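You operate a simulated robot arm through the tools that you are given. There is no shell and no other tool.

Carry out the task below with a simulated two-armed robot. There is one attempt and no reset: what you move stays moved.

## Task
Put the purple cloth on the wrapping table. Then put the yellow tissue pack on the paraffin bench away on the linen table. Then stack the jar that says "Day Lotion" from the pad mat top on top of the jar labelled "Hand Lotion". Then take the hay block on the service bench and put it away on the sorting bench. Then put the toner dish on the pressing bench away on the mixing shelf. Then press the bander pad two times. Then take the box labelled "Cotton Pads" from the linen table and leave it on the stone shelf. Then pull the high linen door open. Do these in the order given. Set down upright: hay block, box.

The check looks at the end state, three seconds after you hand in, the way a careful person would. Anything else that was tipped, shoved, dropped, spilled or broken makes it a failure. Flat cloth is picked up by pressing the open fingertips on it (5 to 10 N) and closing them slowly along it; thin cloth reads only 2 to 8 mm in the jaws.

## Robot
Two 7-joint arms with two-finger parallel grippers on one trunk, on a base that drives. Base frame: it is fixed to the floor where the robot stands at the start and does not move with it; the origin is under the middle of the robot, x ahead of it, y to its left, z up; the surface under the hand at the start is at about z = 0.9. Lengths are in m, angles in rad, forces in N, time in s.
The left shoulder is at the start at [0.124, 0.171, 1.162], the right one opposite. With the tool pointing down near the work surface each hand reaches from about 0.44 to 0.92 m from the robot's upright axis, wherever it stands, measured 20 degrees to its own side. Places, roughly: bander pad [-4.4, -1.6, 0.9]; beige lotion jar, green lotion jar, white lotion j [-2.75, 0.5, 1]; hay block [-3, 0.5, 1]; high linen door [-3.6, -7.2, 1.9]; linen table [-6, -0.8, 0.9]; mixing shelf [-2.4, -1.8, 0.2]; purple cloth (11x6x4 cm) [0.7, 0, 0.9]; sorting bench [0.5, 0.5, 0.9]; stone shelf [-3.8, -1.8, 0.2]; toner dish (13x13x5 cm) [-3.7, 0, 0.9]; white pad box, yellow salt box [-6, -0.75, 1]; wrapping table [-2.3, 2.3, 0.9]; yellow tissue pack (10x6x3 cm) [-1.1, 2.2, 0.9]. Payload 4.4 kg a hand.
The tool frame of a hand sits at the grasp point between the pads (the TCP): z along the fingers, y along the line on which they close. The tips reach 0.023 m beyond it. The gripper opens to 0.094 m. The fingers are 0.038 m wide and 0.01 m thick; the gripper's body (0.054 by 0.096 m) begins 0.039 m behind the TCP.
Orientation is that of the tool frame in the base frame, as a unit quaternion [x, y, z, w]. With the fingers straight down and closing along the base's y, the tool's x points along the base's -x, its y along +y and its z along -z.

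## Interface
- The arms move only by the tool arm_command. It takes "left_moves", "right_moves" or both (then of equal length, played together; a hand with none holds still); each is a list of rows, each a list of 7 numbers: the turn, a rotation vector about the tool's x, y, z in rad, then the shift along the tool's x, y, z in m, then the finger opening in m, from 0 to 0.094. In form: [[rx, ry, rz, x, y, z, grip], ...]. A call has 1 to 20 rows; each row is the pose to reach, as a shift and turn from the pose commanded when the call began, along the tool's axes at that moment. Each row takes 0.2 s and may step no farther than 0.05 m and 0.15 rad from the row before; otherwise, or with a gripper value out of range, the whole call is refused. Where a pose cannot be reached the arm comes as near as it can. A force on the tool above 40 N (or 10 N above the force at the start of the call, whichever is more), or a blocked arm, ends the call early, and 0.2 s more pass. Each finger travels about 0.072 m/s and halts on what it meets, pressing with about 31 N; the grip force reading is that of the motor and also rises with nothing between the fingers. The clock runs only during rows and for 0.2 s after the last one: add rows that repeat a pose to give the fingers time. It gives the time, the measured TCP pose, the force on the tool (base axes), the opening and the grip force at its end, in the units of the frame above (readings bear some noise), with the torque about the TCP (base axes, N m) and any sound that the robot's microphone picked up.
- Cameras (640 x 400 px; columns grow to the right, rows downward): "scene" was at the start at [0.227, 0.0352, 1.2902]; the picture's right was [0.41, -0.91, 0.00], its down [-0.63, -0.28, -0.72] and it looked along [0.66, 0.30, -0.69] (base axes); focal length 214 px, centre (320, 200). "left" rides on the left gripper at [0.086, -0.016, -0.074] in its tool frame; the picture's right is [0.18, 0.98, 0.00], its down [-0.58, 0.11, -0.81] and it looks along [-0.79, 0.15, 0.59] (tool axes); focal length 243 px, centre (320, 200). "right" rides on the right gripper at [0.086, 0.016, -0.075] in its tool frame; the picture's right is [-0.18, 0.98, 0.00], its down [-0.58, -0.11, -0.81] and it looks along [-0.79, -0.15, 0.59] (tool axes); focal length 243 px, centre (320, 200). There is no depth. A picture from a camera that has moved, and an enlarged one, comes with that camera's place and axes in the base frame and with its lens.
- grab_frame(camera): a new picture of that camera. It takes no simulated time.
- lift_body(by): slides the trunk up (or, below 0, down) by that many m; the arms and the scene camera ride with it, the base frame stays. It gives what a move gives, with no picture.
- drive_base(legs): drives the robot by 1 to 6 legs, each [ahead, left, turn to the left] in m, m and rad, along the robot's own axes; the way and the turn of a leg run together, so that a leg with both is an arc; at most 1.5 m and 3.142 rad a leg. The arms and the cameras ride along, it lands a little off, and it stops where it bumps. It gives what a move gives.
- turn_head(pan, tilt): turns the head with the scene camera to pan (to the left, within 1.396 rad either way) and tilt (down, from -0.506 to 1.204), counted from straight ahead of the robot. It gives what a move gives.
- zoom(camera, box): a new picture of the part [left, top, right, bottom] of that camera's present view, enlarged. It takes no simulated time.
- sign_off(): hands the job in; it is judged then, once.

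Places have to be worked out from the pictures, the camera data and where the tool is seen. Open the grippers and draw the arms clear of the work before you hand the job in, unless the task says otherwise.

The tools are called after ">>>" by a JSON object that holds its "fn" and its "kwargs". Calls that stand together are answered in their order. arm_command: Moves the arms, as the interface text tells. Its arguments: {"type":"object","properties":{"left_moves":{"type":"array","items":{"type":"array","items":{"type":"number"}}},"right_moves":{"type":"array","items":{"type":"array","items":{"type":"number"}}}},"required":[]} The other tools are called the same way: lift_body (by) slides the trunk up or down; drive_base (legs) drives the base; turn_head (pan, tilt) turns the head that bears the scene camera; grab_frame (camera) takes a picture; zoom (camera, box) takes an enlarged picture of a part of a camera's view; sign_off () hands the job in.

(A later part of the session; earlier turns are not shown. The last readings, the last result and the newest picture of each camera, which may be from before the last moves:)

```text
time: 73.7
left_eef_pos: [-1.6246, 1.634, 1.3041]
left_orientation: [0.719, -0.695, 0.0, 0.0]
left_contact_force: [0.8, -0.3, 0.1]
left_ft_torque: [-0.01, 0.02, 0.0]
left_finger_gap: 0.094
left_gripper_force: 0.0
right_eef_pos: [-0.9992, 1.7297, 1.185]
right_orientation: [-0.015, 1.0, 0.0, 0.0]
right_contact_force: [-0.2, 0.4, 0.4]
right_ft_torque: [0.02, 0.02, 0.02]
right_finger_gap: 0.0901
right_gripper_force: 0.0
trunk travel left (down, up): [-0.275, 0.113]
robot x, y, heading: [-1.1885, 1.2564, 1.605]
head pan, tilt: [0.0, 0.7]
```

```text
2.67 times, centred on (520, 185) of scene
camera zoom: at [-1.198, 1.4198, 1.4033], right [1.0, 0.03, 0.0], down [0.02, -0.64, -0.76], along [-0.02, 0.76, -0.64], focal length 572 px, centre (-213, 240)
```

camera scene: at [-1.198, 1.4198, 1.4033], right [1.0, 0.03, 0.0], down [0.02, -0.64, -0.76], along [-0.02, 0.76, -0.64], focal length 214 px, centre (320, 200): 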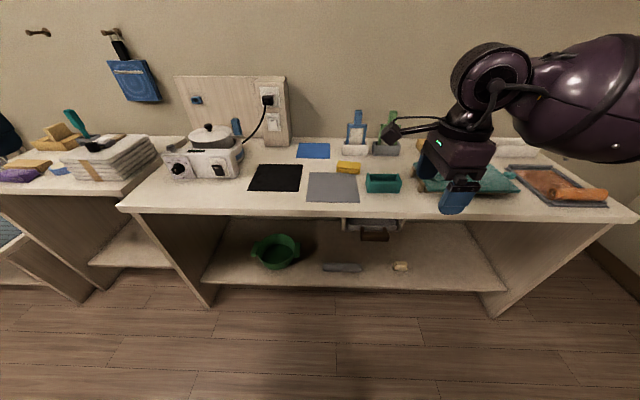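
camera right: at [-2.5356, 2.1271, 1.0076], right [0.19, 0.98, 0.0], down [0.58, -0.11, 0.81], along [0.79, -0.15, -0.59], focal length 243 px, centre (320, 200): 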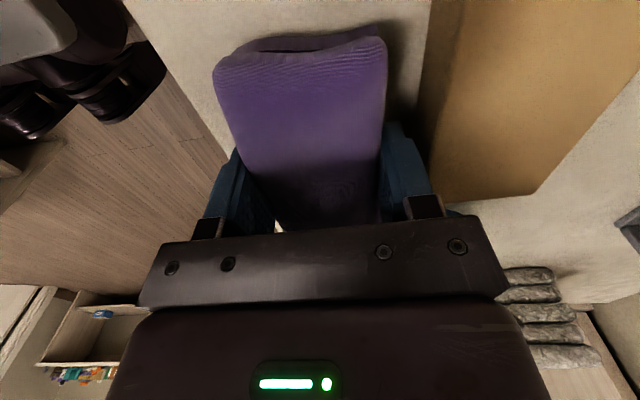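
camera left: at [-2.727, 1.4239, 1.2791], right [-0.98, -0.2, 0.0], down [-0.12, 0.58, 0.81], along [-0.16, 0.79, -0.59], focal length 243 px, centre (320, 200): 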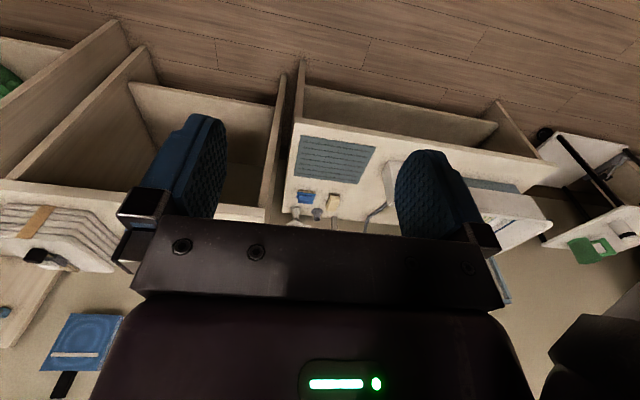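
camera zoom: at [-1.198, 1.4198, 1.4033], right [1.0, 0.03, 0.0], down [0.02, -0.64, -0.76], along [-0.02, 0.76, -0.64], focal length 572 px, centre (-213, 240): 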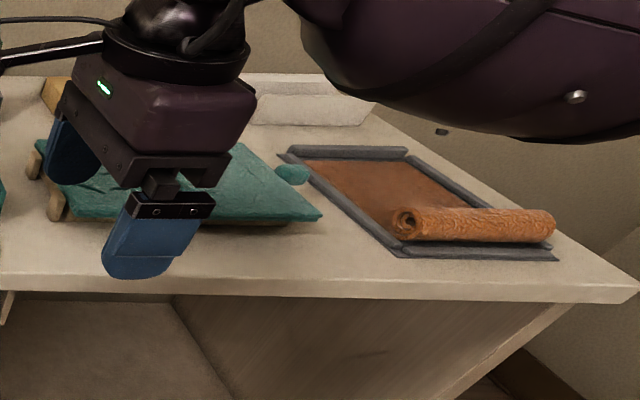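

Pack front corners work out at about (−1.149, 2.208) and (−1.050, 2.190), so its centre is ≈(−1.094, 2.229), yawed about −10°. I drive 0.33 m closer and then position the right hand above it.

>>> {"fn": "drive_base", "kwargs": {"legs": [[0.33, 0, -0.035]]}}

>>> {"fn": "grab_frame", "kwargs": {"camera": "scene"}}

```text
time: 75.9
left_eef_pos: [-1.6154, 1.9768, 1.304]
left_orientation: [-0.705, 0.709, 0.001, 0.0]
left_contact_force: [-1.1, 0.7, -0.7]
left_ft_torque: [-0.03, -0.01, 0.04]
left_finger_gap: 0.0939
left_gripper_force: 0.0
right_eef_pos: [-0.9864, 2.0485, 1.1848]
right_orientation: [0.002, 1.0, -0.001, 0.0]
right_contact_force: [0.5, 0.2, 0.2]
right_ft_torque: [0.02, 0.02, 0.02]
right_finger_gap: 0.09
right_gripper_force: 0.0
trunk travel left (down, up): [-0.275, 0.113]
robot x, y, heading: [-1.1965, 1.5827, 1.567]
head pan, tilt: [0.0, 0.7]
```

```text
taken
camera scene: at [-1.1965, 1.7471, 1.4032], right [1.0, -0.01, 0.0], down [0.0, -0.64, -0.76], along [0.0, 0.76, -0.64], focal length 214 px, centre (320, 200)
```

scene: 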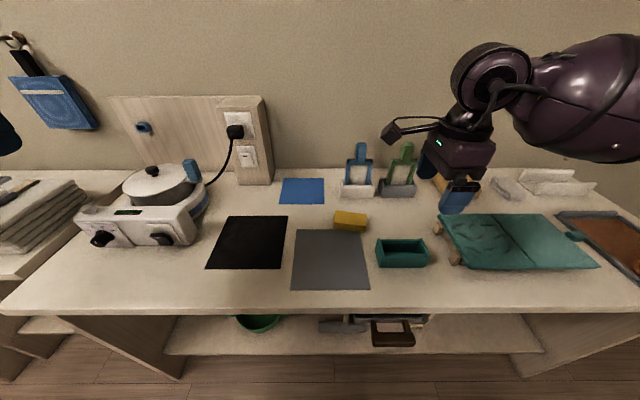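

>>> {"fn": "zoom", "kwargs": {"camera": "scene", "box": [310, 195, 390, 245]}}

```text
8.00 times, centred on (350, 220) of scene
camera zoom: at [-1.1965, 1.7471, 1.4032], right [1.0, -0.01, 0.0], down [0.0, -0.64, -0.76], along [0.0, 0.76, -0.64], focal length 1716 px, centre (80, 40)
```

zoom: 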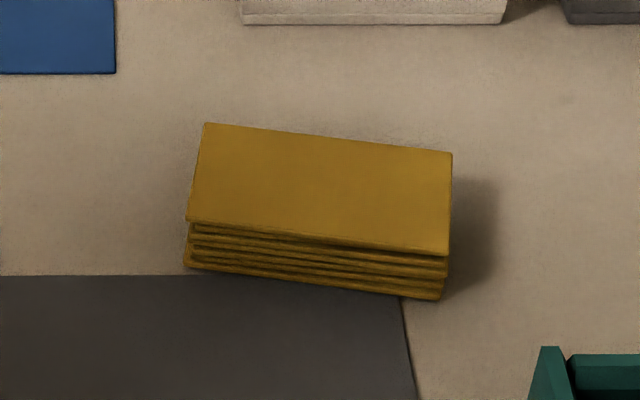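

Pack centre refined to (−1.102, 2.220), yaw −10.4°. I move above it with the matching turn and come down in steps.

>>> {"fn": "arm_command", "kwargs": {"right_moves": [[0, 0, 0.045, 0.029, 0.043, 0, 0.09], [0, 0, 0.09, 0.051, 0.08, 0, 0.09], [0, 0, 0.135, 0.08, 0.12, 0, 0.09], [0, 0, 0.18, 0.1, 0.155, 0, 0.09], [0, 0, 0.18, 0.1156, 0.1715, 0.02, 0.09], [0, 0, 0.18, 0.1156, 0.1715, 0.06, 0.09], [0, 0, 0.18, 0.1156, 0.1715, 0.1, 0.09], [0, 0, 0.18, 0.1156, 0.1715, 0.14, 0.09], [0, 0, 0.18, 0.1156, 0.1715, 0.17, 0.09], [0, 0, 0.18, 0.1156, 0.1715, 0.19, 0.09], [0, 0, 0.18, 0.1156, 0.1715, 0.2, 0.09], [0, 0, 0.18, 0.1156, 0.1715, 0.2, 0.09]]}}

>>> {"fn": "grab_frame", "kwargs": {"camera": "right"}}

>>> {"fn": "zoom", "kwargs": {"camera": "scene", "box": [290, 150, 430, 240]}}

```text
refused: row 1 steps farther than a row can; nothing moved
```

```text
taken
camera right: at [-1.0713, 2.0652, 1.2579], right [0.19, 0.98, 0.0], down [0.58, -0.11, 0.81], along [0.79, -0.15, -0.59], focal length 243 px, centre (320, 200)
```

right: 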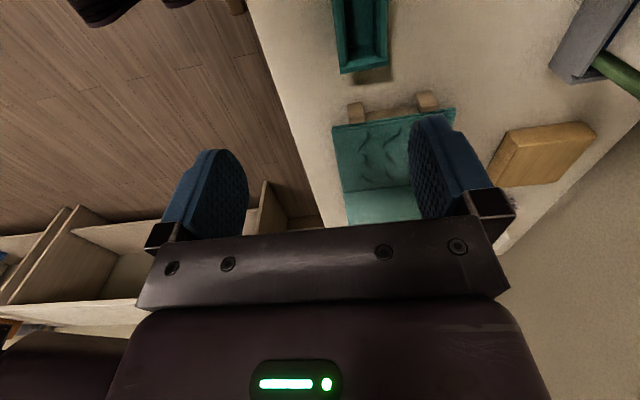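

```text
4.44 times, centred on (360, 195) of scene
camera zoom: at [-1.1965, 1.7471, 1.4032], right [1.0, -0.01, 0.0], down [0.0, -0.64, -0.76], along [0.0, 0.76, -0.64], focal length 953 px, centre (142, 222)
```

zoom: 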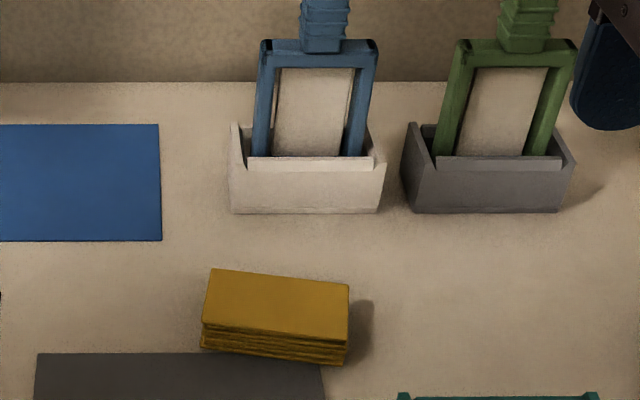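

The first step was slightly too long; I resend with steps below 0.05 m.

>>> {"fn": "arm_command", "kwargs": {"right_moves": [[0, 0, 0.04, 0.023, 0.034, 0, 0.09], [0, 0, 0.08, 0.046, 0.068, 0, 0.09], [0, 0, 0.12, 0.069, 0.102, 0, 0.09], [0, 0, 0.16, 0.092, 0.136, 0, 0.09], [0, 0, 0.18, 0.1156, 0.1715, 0.01, 0.09], [0, 0, 0.18, 0.1156, 0.1715, 0.05, 0.09], [0, 0, 0.18, 0.1156, 0.1715, 0.09, 0.09], [0, 0, 0.18, 0.1156, 0.1715, 0.13, 0.09], [0, 0, 0.18, 0.1156, 0.1715, 0.165, 0.09], [0, 0, 0.18, 0.1156, 0.1715, 0.19, 0.09], [0, 0, 0.18, 0.1156, 0.1715, 0.2, 0.09], [0, 0, 0.18, 0.1156, 0.1715, 0.2, 0.09]]}}

>>> {"fn": "grab_frame", "kwargs": {"camera": "right"}}

>>> {"fn": "zoom", "kwargs": {"camera": "scene", "box": [290, 150, 430, 240]}}

```text
time: 78.5
left_eef_pos: [-1.6142, 1.9758, 1.3052]
left_orientation: [-0.705, 0.709, 0.0, -0.001]
left_contact_force: [-0.9, 0.1, 0.0]
left_ft_torque: [-0.03, -0.04, -0.02]
left_finger_gap: 0.0942
left_gripper_force: 0.1
right_eef_pos: [-1.1012, 2.2214, 0.9843]
right_orientation: [0.092, 0.996, 0.0, 0.0]
right_contact_force: [0.3, -0.5, 1.6]
right_ft_torque: [0.02, 0.0, 0.02]
right_finger_gap: 0.0898
right_gripper_force: 0.0
trunk travel left (down, up): [-0.275, 0.113]
robot x, y, heading: [-1.1968, 1.5829, 1.561]
head pan, tilt: [0.0, 0.7]
```

```text
taken
camera right: at [-1.1818, 2.2525, 1.0577], right [0.36, 0.93, 0.0], down [0.55, -0.21, 0.81], along [0.75, -0.29, -0.59], focal length 243 px, centre (320, 200)
```

right: 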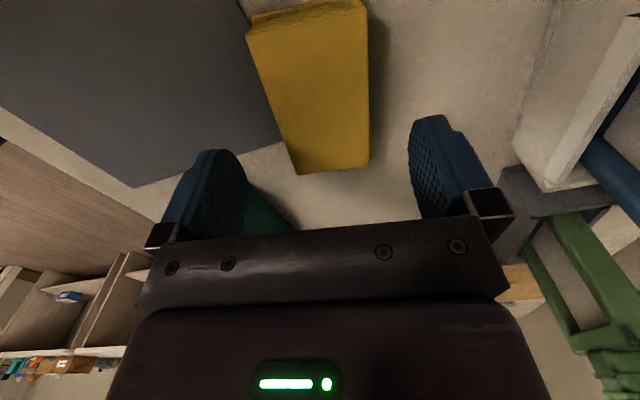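

```text
4.44 times, centred on (360, 195) of scene
camera zoom: at [-1.1965, 1.7462, 1.4033], right [1.0, -0.01, 0.0], down [0.0, -0.64, -0.76], along [0.0, 0.76, -0.64], focal length 953 px, centre (142, 222)
```

zoom: 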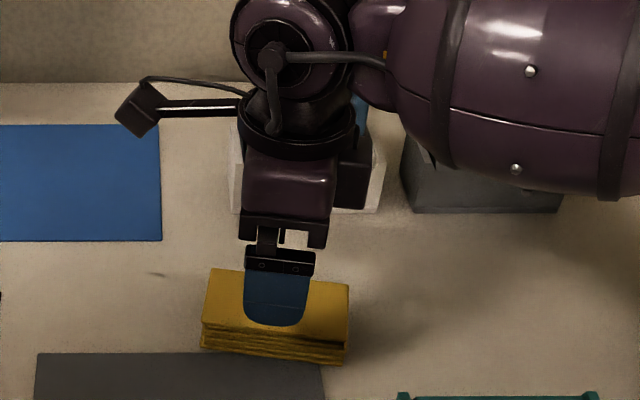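

Well centred and aligned. I descend to z≈0.927 and close on the pack.

>>> {"fn": "arm_command", "kwargs": {"right_moves": [[0, 0, 0, 0, 0, 0.025, 0.09], [0, 0, 0, 0, 0, 0.042, 0.09], [0, 0, 0, 0, 0, 0.052, 0.09], [0, 0, 0, 0, 0, 0.057, 0.09], [0, 0, 0, 0, 0, 0.057, 0.08], [0, 0, 0, 0, 0, 0.057, 0.065], [0, 0, 0, 0, 0, 0.057, 0.055], [0, 0, 0, 0, 0, 0.057, 0.045], [0, 0, 0, 0, 0, 0.057, 0.03], [0, 0, 0, 0, 0, 0.057, 0.03]]}}

>>> {"fn": "grab_frame", "kwargs": {"camera": "right"}}

```text
time: 80.7
left_eef_pos: [-1.6163, 1.9764, 1.304]
left_orientation: [-0.705, 0.709, 0.0, -0.001]
left_contact_force: [-1.1, 0.1, -0.2]
left_ft_torque: [-0.04, 0.02, -0.02]
left_finger_gap: 0.0939
left_gripper_force: 0.0
right_eef_pos: [-1.1023, 2.2196, 0.9256]
right_orientation: [0.092, 0.996, 0.0, 0.0]
right_contact_force: [0.2, -0.9, 0.1]
right_ft_torque: [0.0, 0.02, 0.0]
right_finger_gap: 0.0572
right_gripper_force: 30.8
trunk travel left (down, up): [-0.275, 0.113]
robot x, y, heading: [-1.1945, 1.5839, 1.566]
head pan, tilt: [0.0, 0.7]
```

```text
taken
camera right: at [-1.1822, 2.251, 1.0004], right [0.36, 0.93, 0.0], down [0.55, -0.21, 0.81], along [0.75, -0.29, -0.59], focal length 243 px, centre (320, 200)
```

right: 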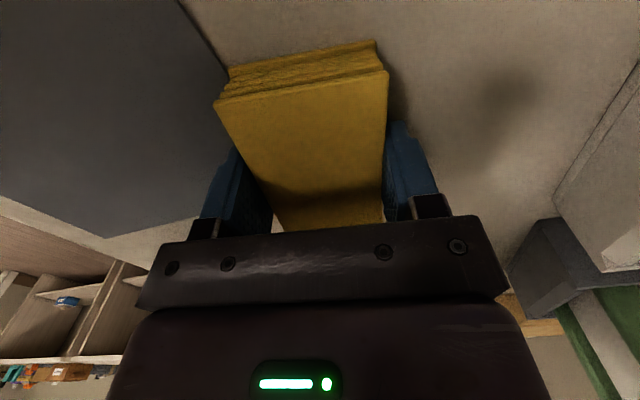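

The pack is held (57 mm). I lift it, pull it back toward me, then back off to the middle of the corridor.

>>> {"fn": "arm_command", "kwargs": {"right_moves": [[0, 0, 0, 0, 0, -0.02, 0.03], [0, 0, 0, 0, 0, -0.05, 0.03], [0, 0, 0, 0, 0, -0.09, 0.03], [0, 0, 0, 0, 0, -0.13, 0.03], [0, 0, 0, 0, 0, -0.17, 0.03], [0, 0, 0, 0, 0, -0.21, 0.03], [0, 0, 0, 0, -0.03, -0.24, 0.03], [0, 0, 0, 0, -0.07, -0.25, 0.03], [0, 0, 0, 0, -0.11, -0.25, 0.03], [0, 0, 0, 0, -0.15, -0.25, 0.03], [0, 0, 0, 0, -0.15, -0.25, 0.03]]}}

>>> {"fn": "drive_base", "kwargs": {"legs": [[-0.35, 0, 0]]}}

>>> {"fn": "turn_head", "kwargs": {"pan": 1.3, "tilt": 0.35}}

>>> {"fn": "grab_frame", "kwargs": {"camera": "scene"}}

>>> {"fn": "grab_frame", "kwargs": {"camera": "right"}}

```text
time: 83.1
left_eef_pos: [-1.6144, 1.9767, 1.3042]
left_orientation: [-0.704, 0.71, -0.001, 0.0]
left_contact_force: [0.6, 1.0, -0.2]
left_ft_torque: [-0.01, -0.01, -0.02]
left_finger_gap: 0.094
left_gripper_force: 0.0
right_eef_pos: [-1.1301, 2.0746, 1.1796]
right_orientation: [0.093, 0.996, 0.0, 0.0]
right_contact_force: [-0.3, 0.1, -0.4]
right_ft_torque: [-0.03, 0.02, 0.0]
right_finger_gap: 0.0573
right_gripper_force: 31.2
trunk travel left (down, up): [-0.275, 0.113]
robot x, y, heading: [-1.1935, 1.583, 1.564]
head pan, tilt: [0.0, 0.7]
```

```text
time: 85.3
left_eef_pos: [-1.6182, 1.6301, 1.3052]
left_orientation: [0.709, -0.706, -0.001, -0.001]
left_contact_force: [0.5, 0.9, 0.3]
left_ft_torque: [0.03, 0.02, -0.01]
left_finger_gap: 0.0942
left_gripper_force: 0.0
right_eef_pos: [-1.1339, 1.731, 1.1791]
right_orientation: [0.089, 0.996, 0.0, 0.001]
right_contact_force: [0.6, -0.7, 0.0]
right_ft_torque: [0.01, 0.0, -0.01]
right_finger_gap: 0.0573
right_gripper_force: 31.1
trunk travel left (down, up): [-0.275, 0.113]
robot x, y, heading: [-1.1963, 1.2443, 1.573]
head pan, tilt: [0.0, 0.7]
```

```text
time: 86.8
left_eef_pos: [-1.6191, 1.6314, 1.3046]
left_orientation: [0.708, -0.706, 0.0, 0.0]
left_contact_force: [0.2, -0.2, 0.8]
left_ft_torque: [0.01, -0.02, 0.03]
left_finger_gap: 0.094
left_gripper_force: 0.1
right_eef_pos: [-1.1333, 1.7327, 1.1799]
right_orientation: [0.088, 0.996, 0.0, 0.0]
right_contact_force: [-0.4, -0.3, -0.3]
right_ft_torque: [-0.02, -0.01, 0.03]
right_finger_gap: 0.0572
right_gripper_force: 30.6
trunk travel left (down, up): [-0.275, 0.113]
robot x, y, heading: [-1.2002, 1.2399, 1.576]
head pan, tilt: [1.3, 0.351]
```

```text
taken
camera scene: at [-1.2877, 1.344, 1.4347], right [0.27, 0.96, 0.0], down [0.33, -0.09, -0.94], along [-0.91, 0.25, -0.34], focal length 214 px, centre (320, 200)
```

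scene: 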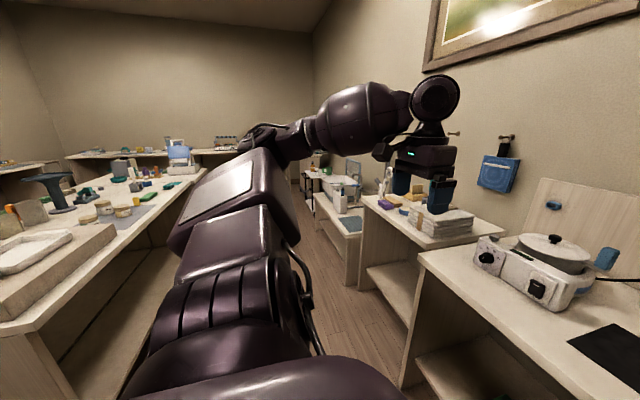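

```text
taken
camera right: at [-1.2146, 1.7631, 1.2528], right [0.36, 0.93, 0.0], down [0.55, -0.21, 0.81], along [0.75, -0.29, -0.59], focal length 243 px, centre (320, 200)
```

right: 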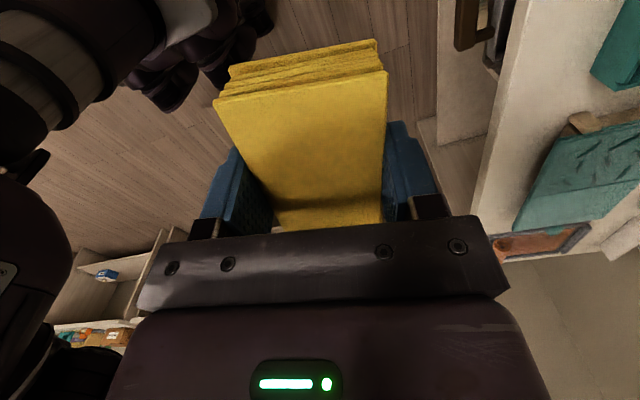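

The corridor is tidy enough to travel facing forward. I turn to face −x and look down the aisle before continuing.

>>> {"fn": "drive_base", "kwargs": {"legs": [[0, 0, 1.57]]}}

>>> {"fn": "turn_head", "kwargs": {"pan": 0.0, "tilt": 0.35}}

>>> {"fn": "grab_frame", "kwargs": {"camera": "scene"}}

>>> {"fn": "turn_head", "kwargs": {"pan": 0.7, "tilt": 0.4}}

>>> {"fn": "grab_frame", "kwargs": {"camera": "scene"}}

```text
time: 90.9
left_eef_pos: [-1.5966, 0.8312, 1.305]
left_orientation: [1.0, -0.012, 0.001, 0.0]
left_contact_force: [-0.9, 0.4, -0.4]
left_ft_torque: [0.0, -0.03, 0.02]
left_finger_gap: 0.0939
left_gripper_force: 0.1
right_eef_pos: [-1.6845, 1.3179, 1.1787]
right_orientation: [-0.631, 0.776, 0.0, -0.001]
right_contact_force: [-1.1, 0.1, 0.4]
right_ft_torque: [0.01, 0.03, -0.03]
right_finger_gap: 0.0572
right_gripper_force: 31.3
trunk travel left (down, up): [-0.275, 0.113]
robot x, y, heading: [-1.1999, 1.2399, 3.115]
head pan, tilt: [1.3, 0.351]
```

```text
time: 92.4
left_eef_pos: [-1.5969, 0.831, 1.3051]
left_orientation: [1.0, -0.012, 0.0, 0.0]
left_contact_force: [-0.3, -1.0, 0.4]
left_ft_torque: [0.02, 0.0, 0.0]
left_finger_gap: 0.094
left_gripper_force: 0.1
right_eef_pos: [-1.6858, 1.3181, 1.1793]
right_orientation: [-0.631, 0.776, 0.0, 0.001]
right_contact_force: [0.2, -0.9, 0.0]
right_ft_torque: [0.03, -0.02, -0.01]
right_finger_gap: 0.057
right_gripper_force: 31.6
trunk travel left (down, up): [-0.275, 0.113]
robot x, y, heading: [-1.1976, 1.242, 3.115]
head pan, tilt: [0.0, 0.351]
```

```text
taken
camera scene: at [-1.367, 1.2471, 1.4347], right [0.02, 1.0, 0.0], down [0.34, -0.01, -0.94], along [-0.94, 0.02, -0.34], focal length 214 px, centre (320, 200)
```

scene: 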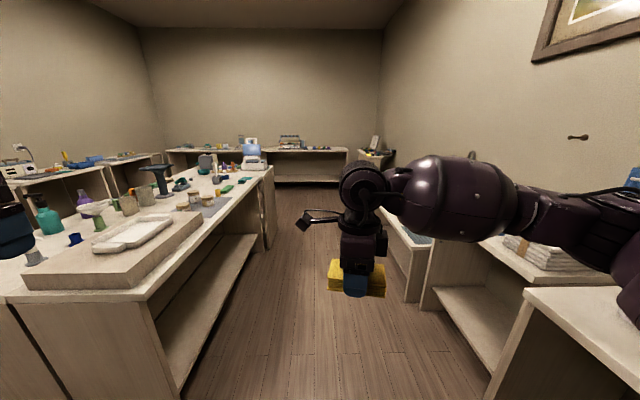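

```text
time: 93.5
left_eef_pos: [-1.5965, 0.8316, 1.3049]
left_orientation: [1.0, -0.011, 0.0, 0.0]
left_contact_force: [0.1, 0.1, 0.4]
left_ft_torque: [0.0, -0.01, 0.01]
left_finger_gap: 0.0941
left_gripper_force: 0.1
right_eef_pos: [-1.6859, 1.3176, 1.1794]
right_orientation: [-0.632, 0.775, 0.0, 0.001]
right_contact_force: [0.3, 0.1, -0.2]
right_ft_torque: [-0.02, -0.02, -0.04]
right_finger_gap: 0.0572
right_gripper_force: 31.0
trunk travel left (down, up): [-0.275, 0.113]
robot x, y, heading: [-1.1979, 1.2405, 3.117]
head pan, tilt: [0.7, 0.4]
```

```text
taken
camera scene: at [-1.3462, 1.1871, 1.4302], right [-0.63, 0.78, 0.0], down [0.3, 0.24, -0.92], along [-0.72, -0.58, -0.39], focal length 214 px, centre (320, 200)
```

scene: 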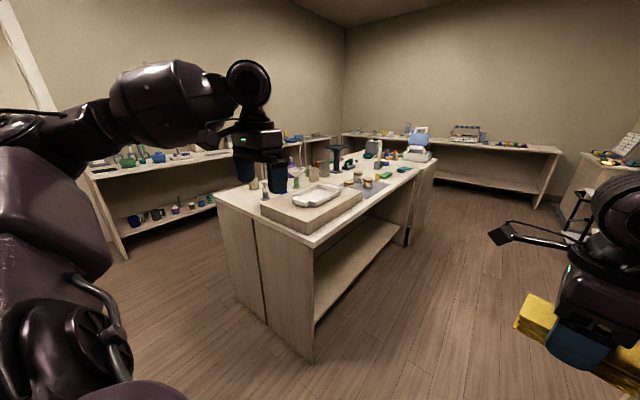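

Island top spans y −0.3 to 0.68 starting at x≈−1.93, and the way down the aisle is clear. I drive ahead 2.8 m toward the far-wall benches.

>>> {"fn": "drive_base", "kwargs": {"legs": [[1.4, 0, 0.03], [1.3, 0, 0]]}}

>>> {"fn": "turn_head", "kwargs": {"pan": 0.5, "tilt": 0.4}}

>>> {"fn": "grab_frame", "kwargs": {"camera": "scene"}}

>>> {"fn": "turn_head", "kwargs": {"pan": 0.0, "tilt": 0.5}}

>>> {"fn": "grab_frame", "kwargs": {"camera": "scene"}}

```text
time: 106.6
left_eef_pos: [-4.2884, 0.7869, 1.3046]
left_orientation: [1.0, 0.012, 0.0, 0.0]
left_contact_force: [-0.2, 0.2, 0.5]
left_ft_torque: [0.01, -0.03, -0.03]
left_finger_gap: 0.094
left_gripper_force: 0.1
right_eef_pos: [-4.3981, 1.2687, 1.1793]
right_orientation: [-0.649, 0.76, 0.0, 0.0]
right_contact_force: [0.1, -0.3, -0.1]
right_ft_torque: [0.0, -0.01, 0.0]
right_finger_gap: 0.0571
right_gripper_force: 30.5
trunk travel left (down, up): [-0.275, 0.113]
robot x, y, heading: [-3.9066, 1.2151, -3.121]
head pan, tilt: [0.7, 0.4]
```

```text
time: 107.4
left_eef_pos: [-4.2882, 0.7864, 1.3046]
left_orientation: [1.0, 0.012, 0.0, 0.0]
left_contact_force: [-0.7, 0.0, -1.0]
left_ft_torque: [0.0, -0.01, -0.02]
left_finger_gap: 0.094
left_gripper_force: 0.0
right_eef_pos: [-4.399, 1.2688, 1.1799]
right_orientation: [-0.65, 0.76, 0.0, 0.001]
right_contact_force: [0.6, -0.3, -0.3]
right_ft_torque: [0.04, 0.0, 0.03]
right_finger_gap: 0.0572
right_gripper_force: 30.8
trunk travel left (down, up): [-0.275, 0.113]
robot x, y, heading: [-3.9043, 1.2139, -3.12]
head pan, tilt: [0.499, 0.4]
```

```text
taken
camera scene: at [-4.0649, 1.1695, 1.4302], right [-0.5, 0.87, 0.0], down [0.34, 0.19, -0.92], along [-0.8, -0.46, -0.39], focal length 214 px, centre (320, 200)
```

scene: 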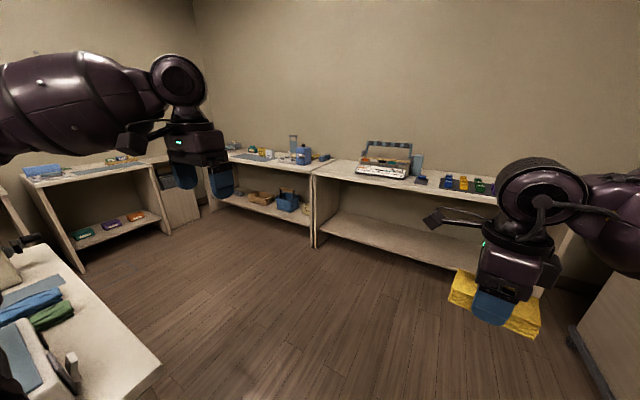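

```text
time: 108.3
left_eef_pos: [-4.2871, 0.7877, 1.3048]
left_orientation: [1.0, 0.012, -0.001, 0.0]
left_contact_force: [0.9, 0.1, 0.5]
left_ft_torque: [-0.02, -0.01, -0.02]
left_finger_gap: 0.0938
left_gripper_force: 0.0
right_eef_pos: [-4.3992, 1.2685, 1.1793]
right_orientation: [-0.649, 0.761, 0.0, 0.0]
right_contact_force: [0.2, 0.0, -0.5]
right_ft_torque: [-0.01, 0.02, -0.02]
right_finger_gap: 0.0572
right_gripper_force: 30.7
trunk travel left (down, up): [-0.275, 0.113]
robot x, y, heading: [-3.908, 1.2149, -3.121]
head pan, tilt: [0.0, 0.499]
```

```text
taken
camera scene: at [-4.0757, 1.2136, 1.421], right [-0.02, 1.0, 0.0], down [0.48, 0.01, -0.88], along [-0.88, -0.02, -0.48], focal length 214 px, centre (320, 200)
```

scene: 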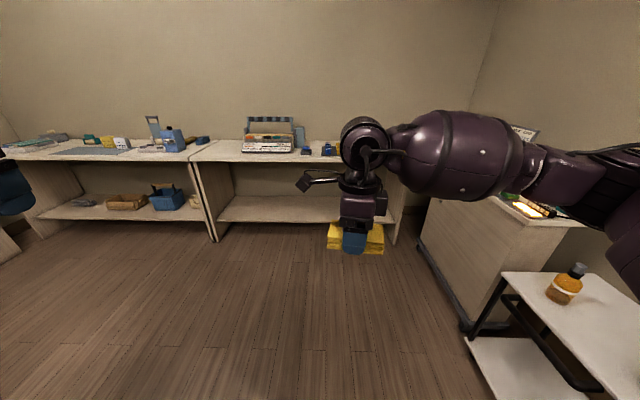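

The linen table is the far-left one (front edge x≈−5.73, y from about 0.2 downward). I drive around the island's end and slide left to face it.

>>> {"fn": "drive_base", "kwargs": {"legs": [[1.1, 0, -0.02], [0, 1.3, 0]]}}

>>> {"fn": "turn_head", "kwargs": {"pan": 0.4, "tilt": 0.55}}

>>> {"fn": "grab_frame", "kwargs": {"camera": "scene"}}

```text
time: 125.2
left_eef_pos: [-5.3476, -0.5538, 1.3045]
left_orientation: [1.0, 0.013, 0.0, 0.0]
left_contact_force: [-0.6, 0.0, -0.7]
left_ft_torque: [-0.03, 0.02, 0.03]
left_finger_gap: 0.0942
left_gripper_force: 0.1
right_eef_pos: [-5.459, -0.0713, 1.1782]
right_orientation: [-0.65, 0.76, 0.001, 0.0]
right_contact_force: [0.6, -0.1, 0.1]
right_ft_torque: [-0.02, 0.0, -0.03]
right_finger_gap: 0.0568
right_gripper_force: 31.1
trunk travel left (down, up): [-0.275, 0.113]
robot x, y, heading: [-4.973, -0.1239, -3.118]
head pan, tilt: [0.0, 0.499]
```

```text
time: 126.1
left_eef_pos: [-5.349, -0.5533, 1.3052]
left_orientation: [1.0, 0.013, 0.0, -0.001]
left_contact_force: [-0.4, -0.5, 0.4]
left_ft_torque: [0.02, 0.01, -0.01]
left_finger_gap: 0.094
left_gripper_force: 0.1
right_eef_pos: [-5.4609, -0.072, 1.1784]
right_orientation: [-0.651, 0.759, 0.0, 0.001]
right_contact_force: [0.1, 1.5, 0.0]
right_ft_torque: [-0.01, 0.0, 0.02]
right_finger_gap: 0.0571
right_gripper_force: 31.2
trunk travel left (down, up): [-0.275, 0.113]
robot x, y, heading: [-4.9693, -0.1247, -3.118]
head pan, tilt: [0.4, 0.55]
```

```text
taken
camera scene: at [-5.1275, -0.1609, 1.4164], right [-0.41, 0.91, 0.0], down [0.48, 0.21, -0.85], along [-0.78, -0.35, -0.52], focal length 214 px, centre (320, 200)
```

scene: 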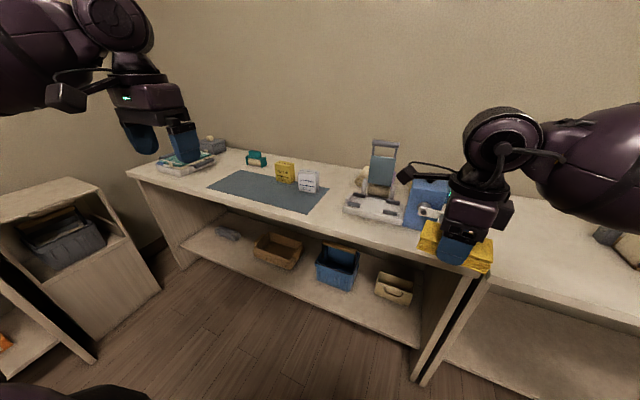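

>>> {"fn": "zoom", "kwargs": {"camera": "scene", "box": [200, 130, 440, 280]}}

>>> {"fn": "zoom", "kwargs": {"camera": "scene", "box": [250, 145, 340, 201]}}

>>> {"fn": "grab_frame", "kwargs": {"camera": "left"}}

```text
2.67 times, centred on (320, 205) of scene
camera zoom: at [-5.1275, -0.1609, 1.4164], right [-0.41, 0.91, 0.0], down [0.48, 0.21, -0.85], along [-0.78, -0.35, -0.52], focal length 572 px, centre (320, 187)
```

zoom: 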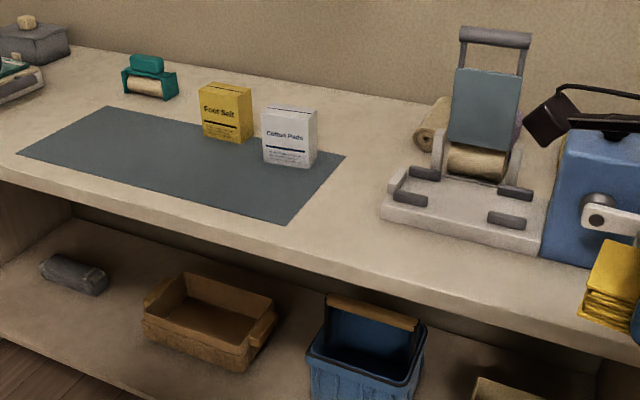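

```text
7.11 times, centred on (295, 173) of scene
camera zoom: at [-5.1275, -0.1609, 1.4164], right [-0.41, 0.91, 0.0], down [0.48, 0.21, -0.85], along [-0.78, -0.35, -0.52], focal length 1525 px, centre (498, 392)
```

zoom: 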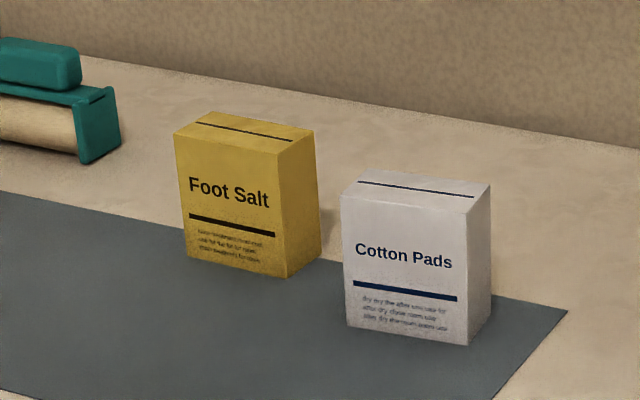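

```text
taken
camera left: at [-5.262, -0.5359, 1.3791], right [0.21, -0.98, 0.0], down [-0.58, -0.12, 0.81], along [-0.79, -0.17, -0.59], focal length 243 px, centre (320, 200)
```

left: 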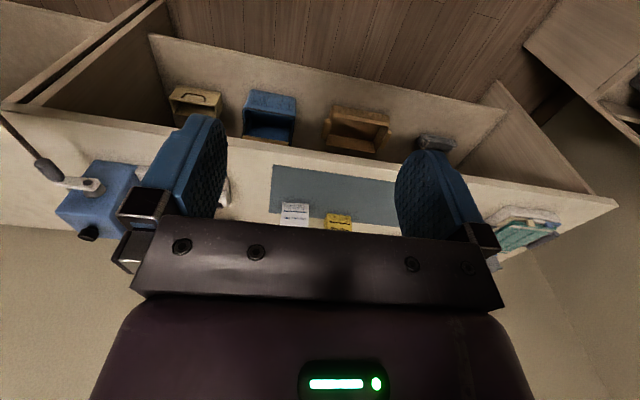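

The white box reads "Cotton Pads", the yellow one "Foot Salt". A free patch lies right of the grey mat (mat edge y≈−0.51) and left of the roll cutter: I'll put the pack near (−5.80, −0.43). I drive closer first.

>>> {"fn": "drive_base", "kwargs": {"legs": [[0.18, 0.43, -0.023]]}}

>>> {"fn": "turn_head", "kwargs": {"pan": 0.0, "tilt": 0.7}}

>>> {"fn": "grab_frame", "kwargs": {"camera": "scene"}}

```text
time: 130.4
left_eef_pos: [-5.5235, -0.9794, 1.3056]
left_orientation: [1.0, 0.005, 0.001, 0.0]
left_contact_force: [-0.7, -0.6, 0.1]
left_ft_torque: [-0.02, -0.02, 0.01]
left_finger_gap: 0.0943
left_gripper_force: 0.1
right_eef_pos: [-5.6281, -0.4939, 1.1783]
right_orientation: [-0.645, 0.764, -0.001, 0.0]
right_contact_force: [-1.0, -0.7, -0.3]
right_ft_torque: [0.02, -0.01, 0.01]
right_finger_gap: 0.057
right_gripper_force: 31.4
trunk travel left (down, up): [-0.275, 0.113]
robot x, y, heading: [-5.1393, -0.5524, -3.135]
head pan, tilt: [0.4, 0.55]
```

```text
time: 131.3
left_eef_pos: [-5.5232, -0.9761, 1.3044]
left_orientation: [1.0, 0.005, 0.0, 0.0]
left_contact_force: [-0.2, 0.6, -0.3]
left_ft_torque: [-0.01, 0.0, 0.02]
left_finger_gap: 0.094
left_gripper_force: 0.0
right_eef_pos: [-5.628, -0.4939, 1.1803]
right_orientation: [-0.645, 0.764, -0.001, 0.0]
right_contact_force: [0.7, 0.1, -0.3]
right_ft_torque: [0.0, -0.01, -0.03]
right_finger_gap: 0.0569
right_gripper_force: 30.7
trunk travel left (down, up): [-0.275, 0.113]
robot x, y, heading: [-5.1361, -0.5551, -3.131]
head pan, tilt: [0.0, 0.7]
```

```text
taken
camera scene: at [-5.2995, -0.5537, 1.4033], right [-0.01, 1.0, 0.0], down [0.64, 0.01, -0.77], along [-0.77, -0.01, -0.64], focal length 214 px, centre (320, 200)
```

scene: 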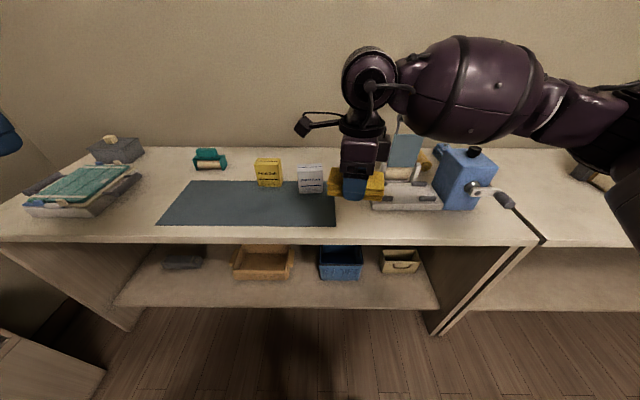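

I turn the pack square to the table, move it over (−5.795, −0.435), and lower to just above the surface.

>>> {"fn": "arm_command", "kwargs": {"right_moves": [[0, 0, -0.034, -0.006, 0.035, 0, 0.03], [0, 0, -0.068, -0.012, 0.07, 0, 0.03], [0, 0, -0.1, -0.018, 0.105, 0, 0.03], [0, 0, -0.134, -0.024, 0.14, 0, 0.03], [0, 0, -0.168, -0.03, 0.1745, 0, 0.03], [0, 0, -0.168, -0.03, 0.1745, 0.045, 0.03], [0, 0, -0.168, -0.03, 0.1745, 0.09, 0.03], [0, 0, -0.168, -0.03, 0.1745, 0.135, 0.03], [0, 0, -0.168, -0.03, 0.1745, 0.175, 0.03], [0, 0, -0.168, -0.03, 0.1745, 0.205, 0.03], [0, 0, -0.168, -0.03, 0.1745, 0.225, 0.03], [0, 0, -0.168, -0.03, 0.1745, 0.235, 0.03], [0, 0, -0.168, -0.03, 0.1745, 0.235, 0.03]]}}

>>> {"fn": "zoom", "kwargs": {"camera": "scene", "box": [280, 150, 440, 250]}}

>>> {"fn": "grab_frame", "kwargs": {"camera": "right"}}

```text
time: 134.1
left_eef_pos: [-5.5236, -0.9776, 1.3051]
left_orientation: [1.0, 0.005, 0.0, -0.001]
left_contact_force: [-0.8, -0.7, 0.4]
left_ft_torque: [-0.03, 0.01, -0.01]
left_finger_gap: 0.0939
left_gripper_force: 0.1
right_eef_pos: [-5.7957, -0.4336, 0.9433]
right_orientation: [-0.706, 0.708, 0.001, 0.001]
right_contact_force: [0.6, -0.1, 0.1]
right_ft_torque: [-0.01, -0.01, 0.0]
right_finger_gap: 0.0572
right_gripper_force: 30.8
trunk travel left (down, up): [-0.275, 0.113]
robot x, y, heading: [-5.1352, -0.5516, -3.137]
head pan, tilt: [0.0, 0.7]
```

```text
4.00 times, centred on (360, 200) of scene
camera zoom: at [-5.2995, -0.5536, 1.4033], right [-0.01, 1.0, 0.0], down [0.64, 0.01, -0.76], along [-0.76, -0.01, -0.64], focal length 858 px, centre (160, 200)
```

zoom: 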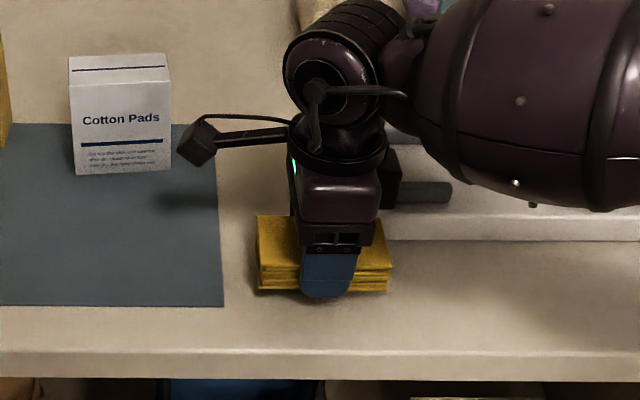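

```text
taken
camera right: at [-5.8101, -0.5209, 1.0168], right [-0.98, 0.19, 0.0], down [0.11, 0.58, 0.81], along [0.15, 0.79, -0.59], focal length 243 px, centre (320, 200)
```

right: 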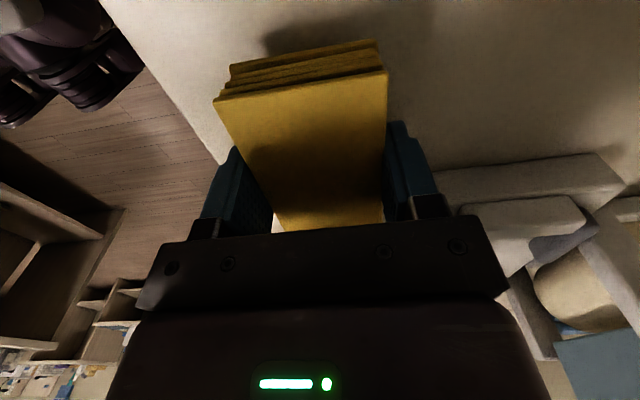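

The spot is clear on all sides. I lower 17 mm, release, and lift away.

>>> {"fn": "arm_command", "kwargs": {"right_moves": [[0, 0, 0, 0, 0, 0.008, 0.03], [0, 0, 0, 0, 0, 0.014, 0.03], [0, 0, 0, 0, 0, 0.017, 0.03], [0, 0, 0, 0, 0, 0.017, 0.06], [0, 0, 0, 0, 0, 0.017, 0.07], [0, 0, 0, 0, 0, 0.017, 0.075], [0, 0, 0, 0, 0, 0.017, 0.075], [0, 0, 0, 0, 0, 0.0, 0.075], [0, 0, 0, 0, 0, -0.03, 0.075], [0, 0, 0, 0, 0, -0.07, 0.075], [0, 0, 0, 0, 0, -0.115, 0.075], [0, 0, 0, 0, 0, -0.16, 0.09], [0, 0, 0, 0, 0, -0.205, 0.09], [0, 0, 0, 0, -0.04, -0.23, 0.09], [0, 0, 0, 0, -0.085, -0.24, 0.09], [0, 0, 0, 0, -0.13, -0.24, 0.09], [0, 0, 0, 0, -0.175, -0.24, 0.09]]}}

>>> {"fn": "zoom", "kwargs": {"camera": "scene", "box": [240, 150, 400, 250]}}

```text
time: 137.7
left_eef_pos: [-5.5225, -0.9774, 1.3053]
left_orientation: [1.0, 0.006, 0.0, 0.001]
left_contact_force: [0.0, 0.8, -0.2]
left_ft_torque: [0.0, 0.02, -0.02]
left_finger_gap: 0.0943
left_gripper_force: 0.1
right_eef_pos: [-5.6188, -0.4354, 1.1852]
right_orientation: [-0.706, 0.708, 0.0, 0.0]
right_contact_force: [0.1, -0.3, 0.7]
right_ft_torque: [0.0, -0.01, 0.01]
right_finger_gap: 0.0898
right_gripper_force: 0.0
trunk travel left (down, up): [-0.275, 0.113]
robot x, y, heading: [-5.1399, -0.5547, -3.132]
head pan, tilt: [0.0, 0.7]
```

```text
4.00 times, centred on (320, 200) of scene
camera zoom: at [-5.2987, -0.5534, 1.4034], right [-0.01, 1.0, 0.0], down [0.64, 0.01, -0.77], along [-0.77, -0.01, -0.64], focal length 858 px, centre (320, 200)
```

zoom: 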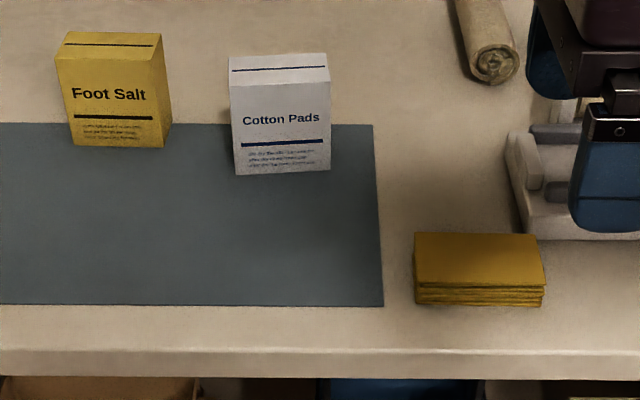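

The tissue pack is set down on the linen table. Next come the lotion jars near (−2.75, 0.5); I go round to the corridor north of the island and face it.

>>> {"fn": "drive_base", "kwargs": {"legs": [[-0.2, 0, 0], [0, -1.45, 0], [0, -0.4, 0], [0, 0, 1.57], [0, 1.0, 0], [0, 1.1, 0]]}}

>>> {"fn": "turn_head", "kwargs": {"pan": 0.0, "tilt": 0.6}}

>>> {"fn": "grab_frame", "kwargs": {"camera": "scene"}}

```text
time: 177.2
left_eef_pos: [-2.4249, 0.9685, 1.3059]
left_orientation: [0.691, 0.723, -0.001, 0.0]
left_contact_force: [-0.2, -0.1, -0.6]
left_ft_torque: [0.01, -0.01, -0.01]
left_finger_gap: 0.0939
left_gripper_force: 0.0
right_eef_pos: [-2.963, 0.8522, 1.1833]
right_orientation: [1.0, 0.017, 0.0, 0.0]
right_contact_force: [0.3, -1.3, -0.5]
right_ft_torque: [0.01, -0.04, 0.0]
right_finger_gap: 0.0898
right_gripper_force: 0.1
trunk travel left (down, up): [-0.275, 0.113]
robot x, y, heading: [-2.8645, 1.3362, -1.522]
head pan, tilt: [0.0, 0.7]
```

```text
time: 177.8
left_eef_pos: [-2.4247, 0.9687, 1.3043]
left_orientation: [0.691, 0.723, 0.001, 0.0]
left_contact_force: [-0.4, -0.8, -0.4]
left_ft_torque: [0.02, -0.03, 0.0]
left_finger_gap: 0.094
left_gripper_force: 0.1
right_eef_pos: [-2.9626, 0.8515, 1.1838]
right_orientation: [1.0, 0.017, -0.001, -0.001]
right_contact_force: [-0.2, -0.4, -0.6]
right_ft_torque: [0.01, 0.01, 0.01]
right_finger_gap: 0.0898
right_gripper_force: 0.0
trunk travel left (down, up): [-0.275, 0.113]
robot x, y, heading: [-2.8641, 1.3401, -1.522]
head pan, tilt: [0.0, 0.6]
```

```text
taken
camera scene: at [-2.8569, 1.1752, 1.4119], right [-1.0, -0.05, 0.0], down [-0.03, 0.56, -0.82], along [0.04, -0.82, -0.57], focal length 214 px, centre (320, 200)
```

scene: 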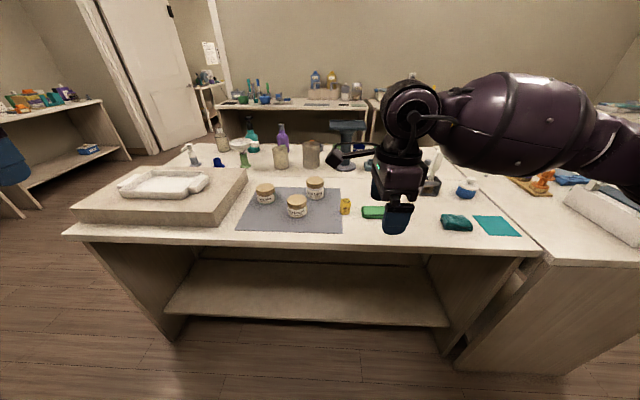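

>>> {"fn": "zoom", "kwargs": {"camera": "scene", "box": [240, 165, 360, 240]}}

>>> {"fn": "zoom", "kwargs": {"camera": "scene", "box": [340, 130, 540, 255]}}

>>> {"fn": "zoom", "kwargs": {"camera": "scene", "box": [160, 50, 400, 200]}}

```text
5.33 times, centred on (300, 202) of scene
camera zoom: at [-2.8569, 1.1752, 1.4119], right [-1.0, -0.05, 0.0], down [-0.03, 0.56, -0.82], along [0.04, -0.82, -0.57], focal length 1144 px, centre (427, 187)
```

zoom: 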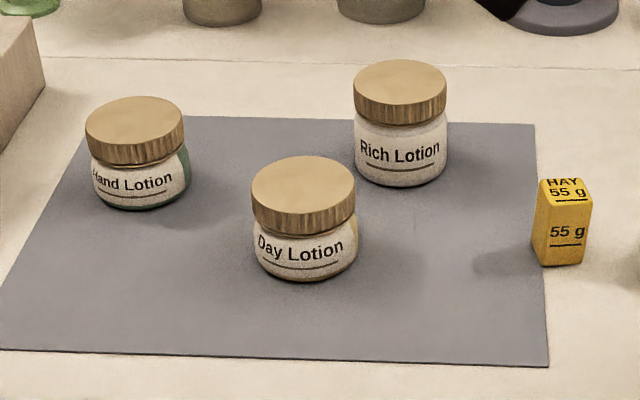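

```text
3.20 times, centred on (440, 192) of scene
camera zoom: at [-2.8569, 1.1752, 1.4119], right [-1.0, -0.05, 0.0], down [-0.03, 0.56, -0.82], along [0.04, -0.82, -0.57], focal length 686 px, centre (-64, 224)
```

zoom: 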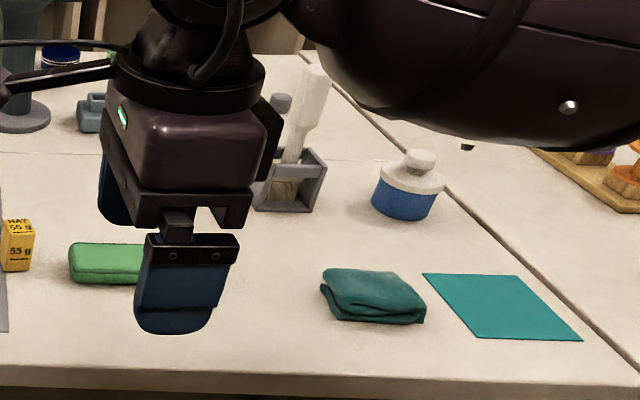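

```text
2.67 times, centred on (280, 125) of scene
camera zoom: at [-2.8569, 1.1752, 1.4119], right [-1.0, -0.05, 0.0], down [-0.03, 0.56, -0.82], along [0.04, -0.82, -0.57], focal length 572 px, centre (427, 400)
```

zoom: 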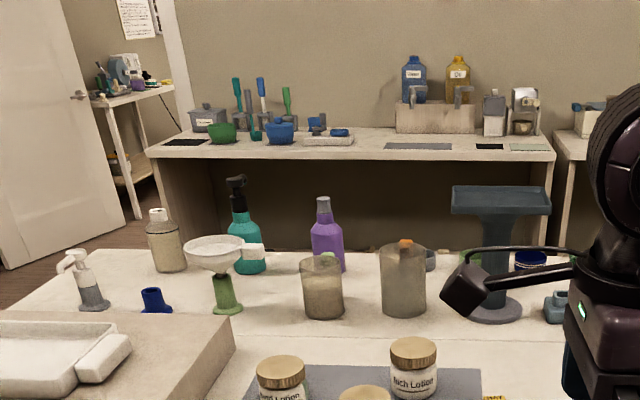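

The jars read clearly: "Day Lotion" at ≈(−2.739, 0.527), "Hand Lotion" at ≈(−2.596, 0.445), "Rich Lotion" at ≈(−2.80, 0.41), and the hay block at ≈(−2.92, 0.53). I straighten and drive a little closer, then bring the left hand over the Day jar.

>>> {"fn": "drive_base", "kwargs": {"legs": [[0.13, 0, -0.048]]}}

>>> {"fn": "zoom", "kwargs": {"camera": "scene", "box": [220, 150, 400, 262]}}

>>> {"fn": "grab_frame", "kwargs": {"camera": "scene"}}

>>> {"fn": "grab_frame", "kwargs": {"camera": "left"}}

```text
time: 179.1
left_eef_pos: [-2.4392, 0.8167, 1.303]
left_orientation: [0.707, 0.707, 0.0, 0.001]
left_contact_force: [-0.2, 0.1, 0.0]
left_ft_torque: [0.02, -0.04, -0.03]
left_finger_gap: 0.0941
left_gripper_force: 0.0
right_eef_pos: [-2.9823, 0.7254, 1.184]
right_orientation: [1.0, -0.006, -0.001, -0.001]
right_contact_force: [-0.3, -0.5, 0.4]
right_ft_torque: [0.01, 0.0, 0.02]
right_finger_gap: 0.0897
right_gripper_force: 0.1
trunk travel left (down, up): [-0.275, 0.113]
robot x, y, heading: [-2.859, 1.209, -1.569]
head pan, tilt: [0.0, 0.6]
```

```text
3.56 times, centred on (310, 206) of scene
camera zoom: at [-2.8614, 1.044, 1.4118], right [-1.0, 0.0, 0.0], down [0.0, 0.57, -0.82], along [0.0, -0.82, -0.57], focal length 763 px, centre (356, 179)
```

zoom: 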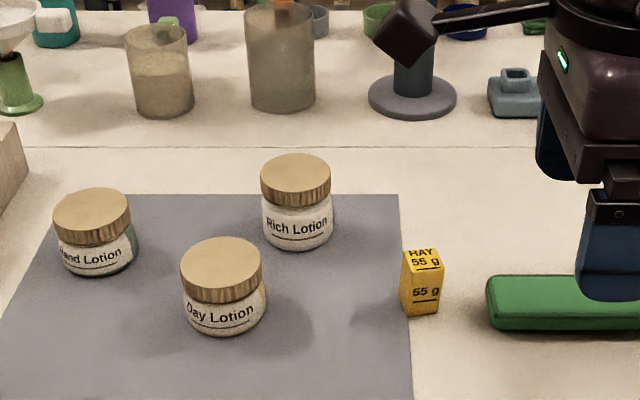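

```text
taken
camera scene: at [-2.8614, 1.044, 1.4118], right [-1.0, 0.0, 0.0], down [0.0, 0.57, -0.82], along [0.0, -0.82, -0.57], focal length 214 px, centre (320, 200)
```

scene: 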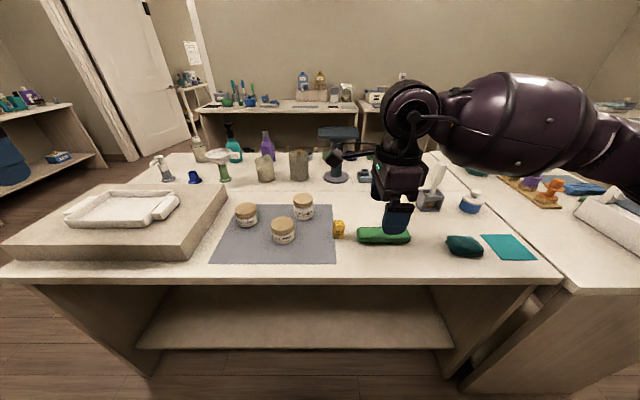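

```text
taken
camera left: at [-2.4563, 0.9032, 1.3789], right [0.98, 0.19, 0.0], down [0.11, -0.58, 0.81], along [0.15, -0.79, -0.59], focal length 243 px, centre (320, 200)
```

left: 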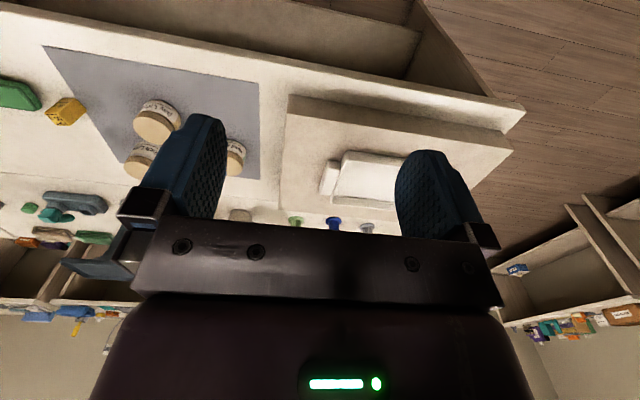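

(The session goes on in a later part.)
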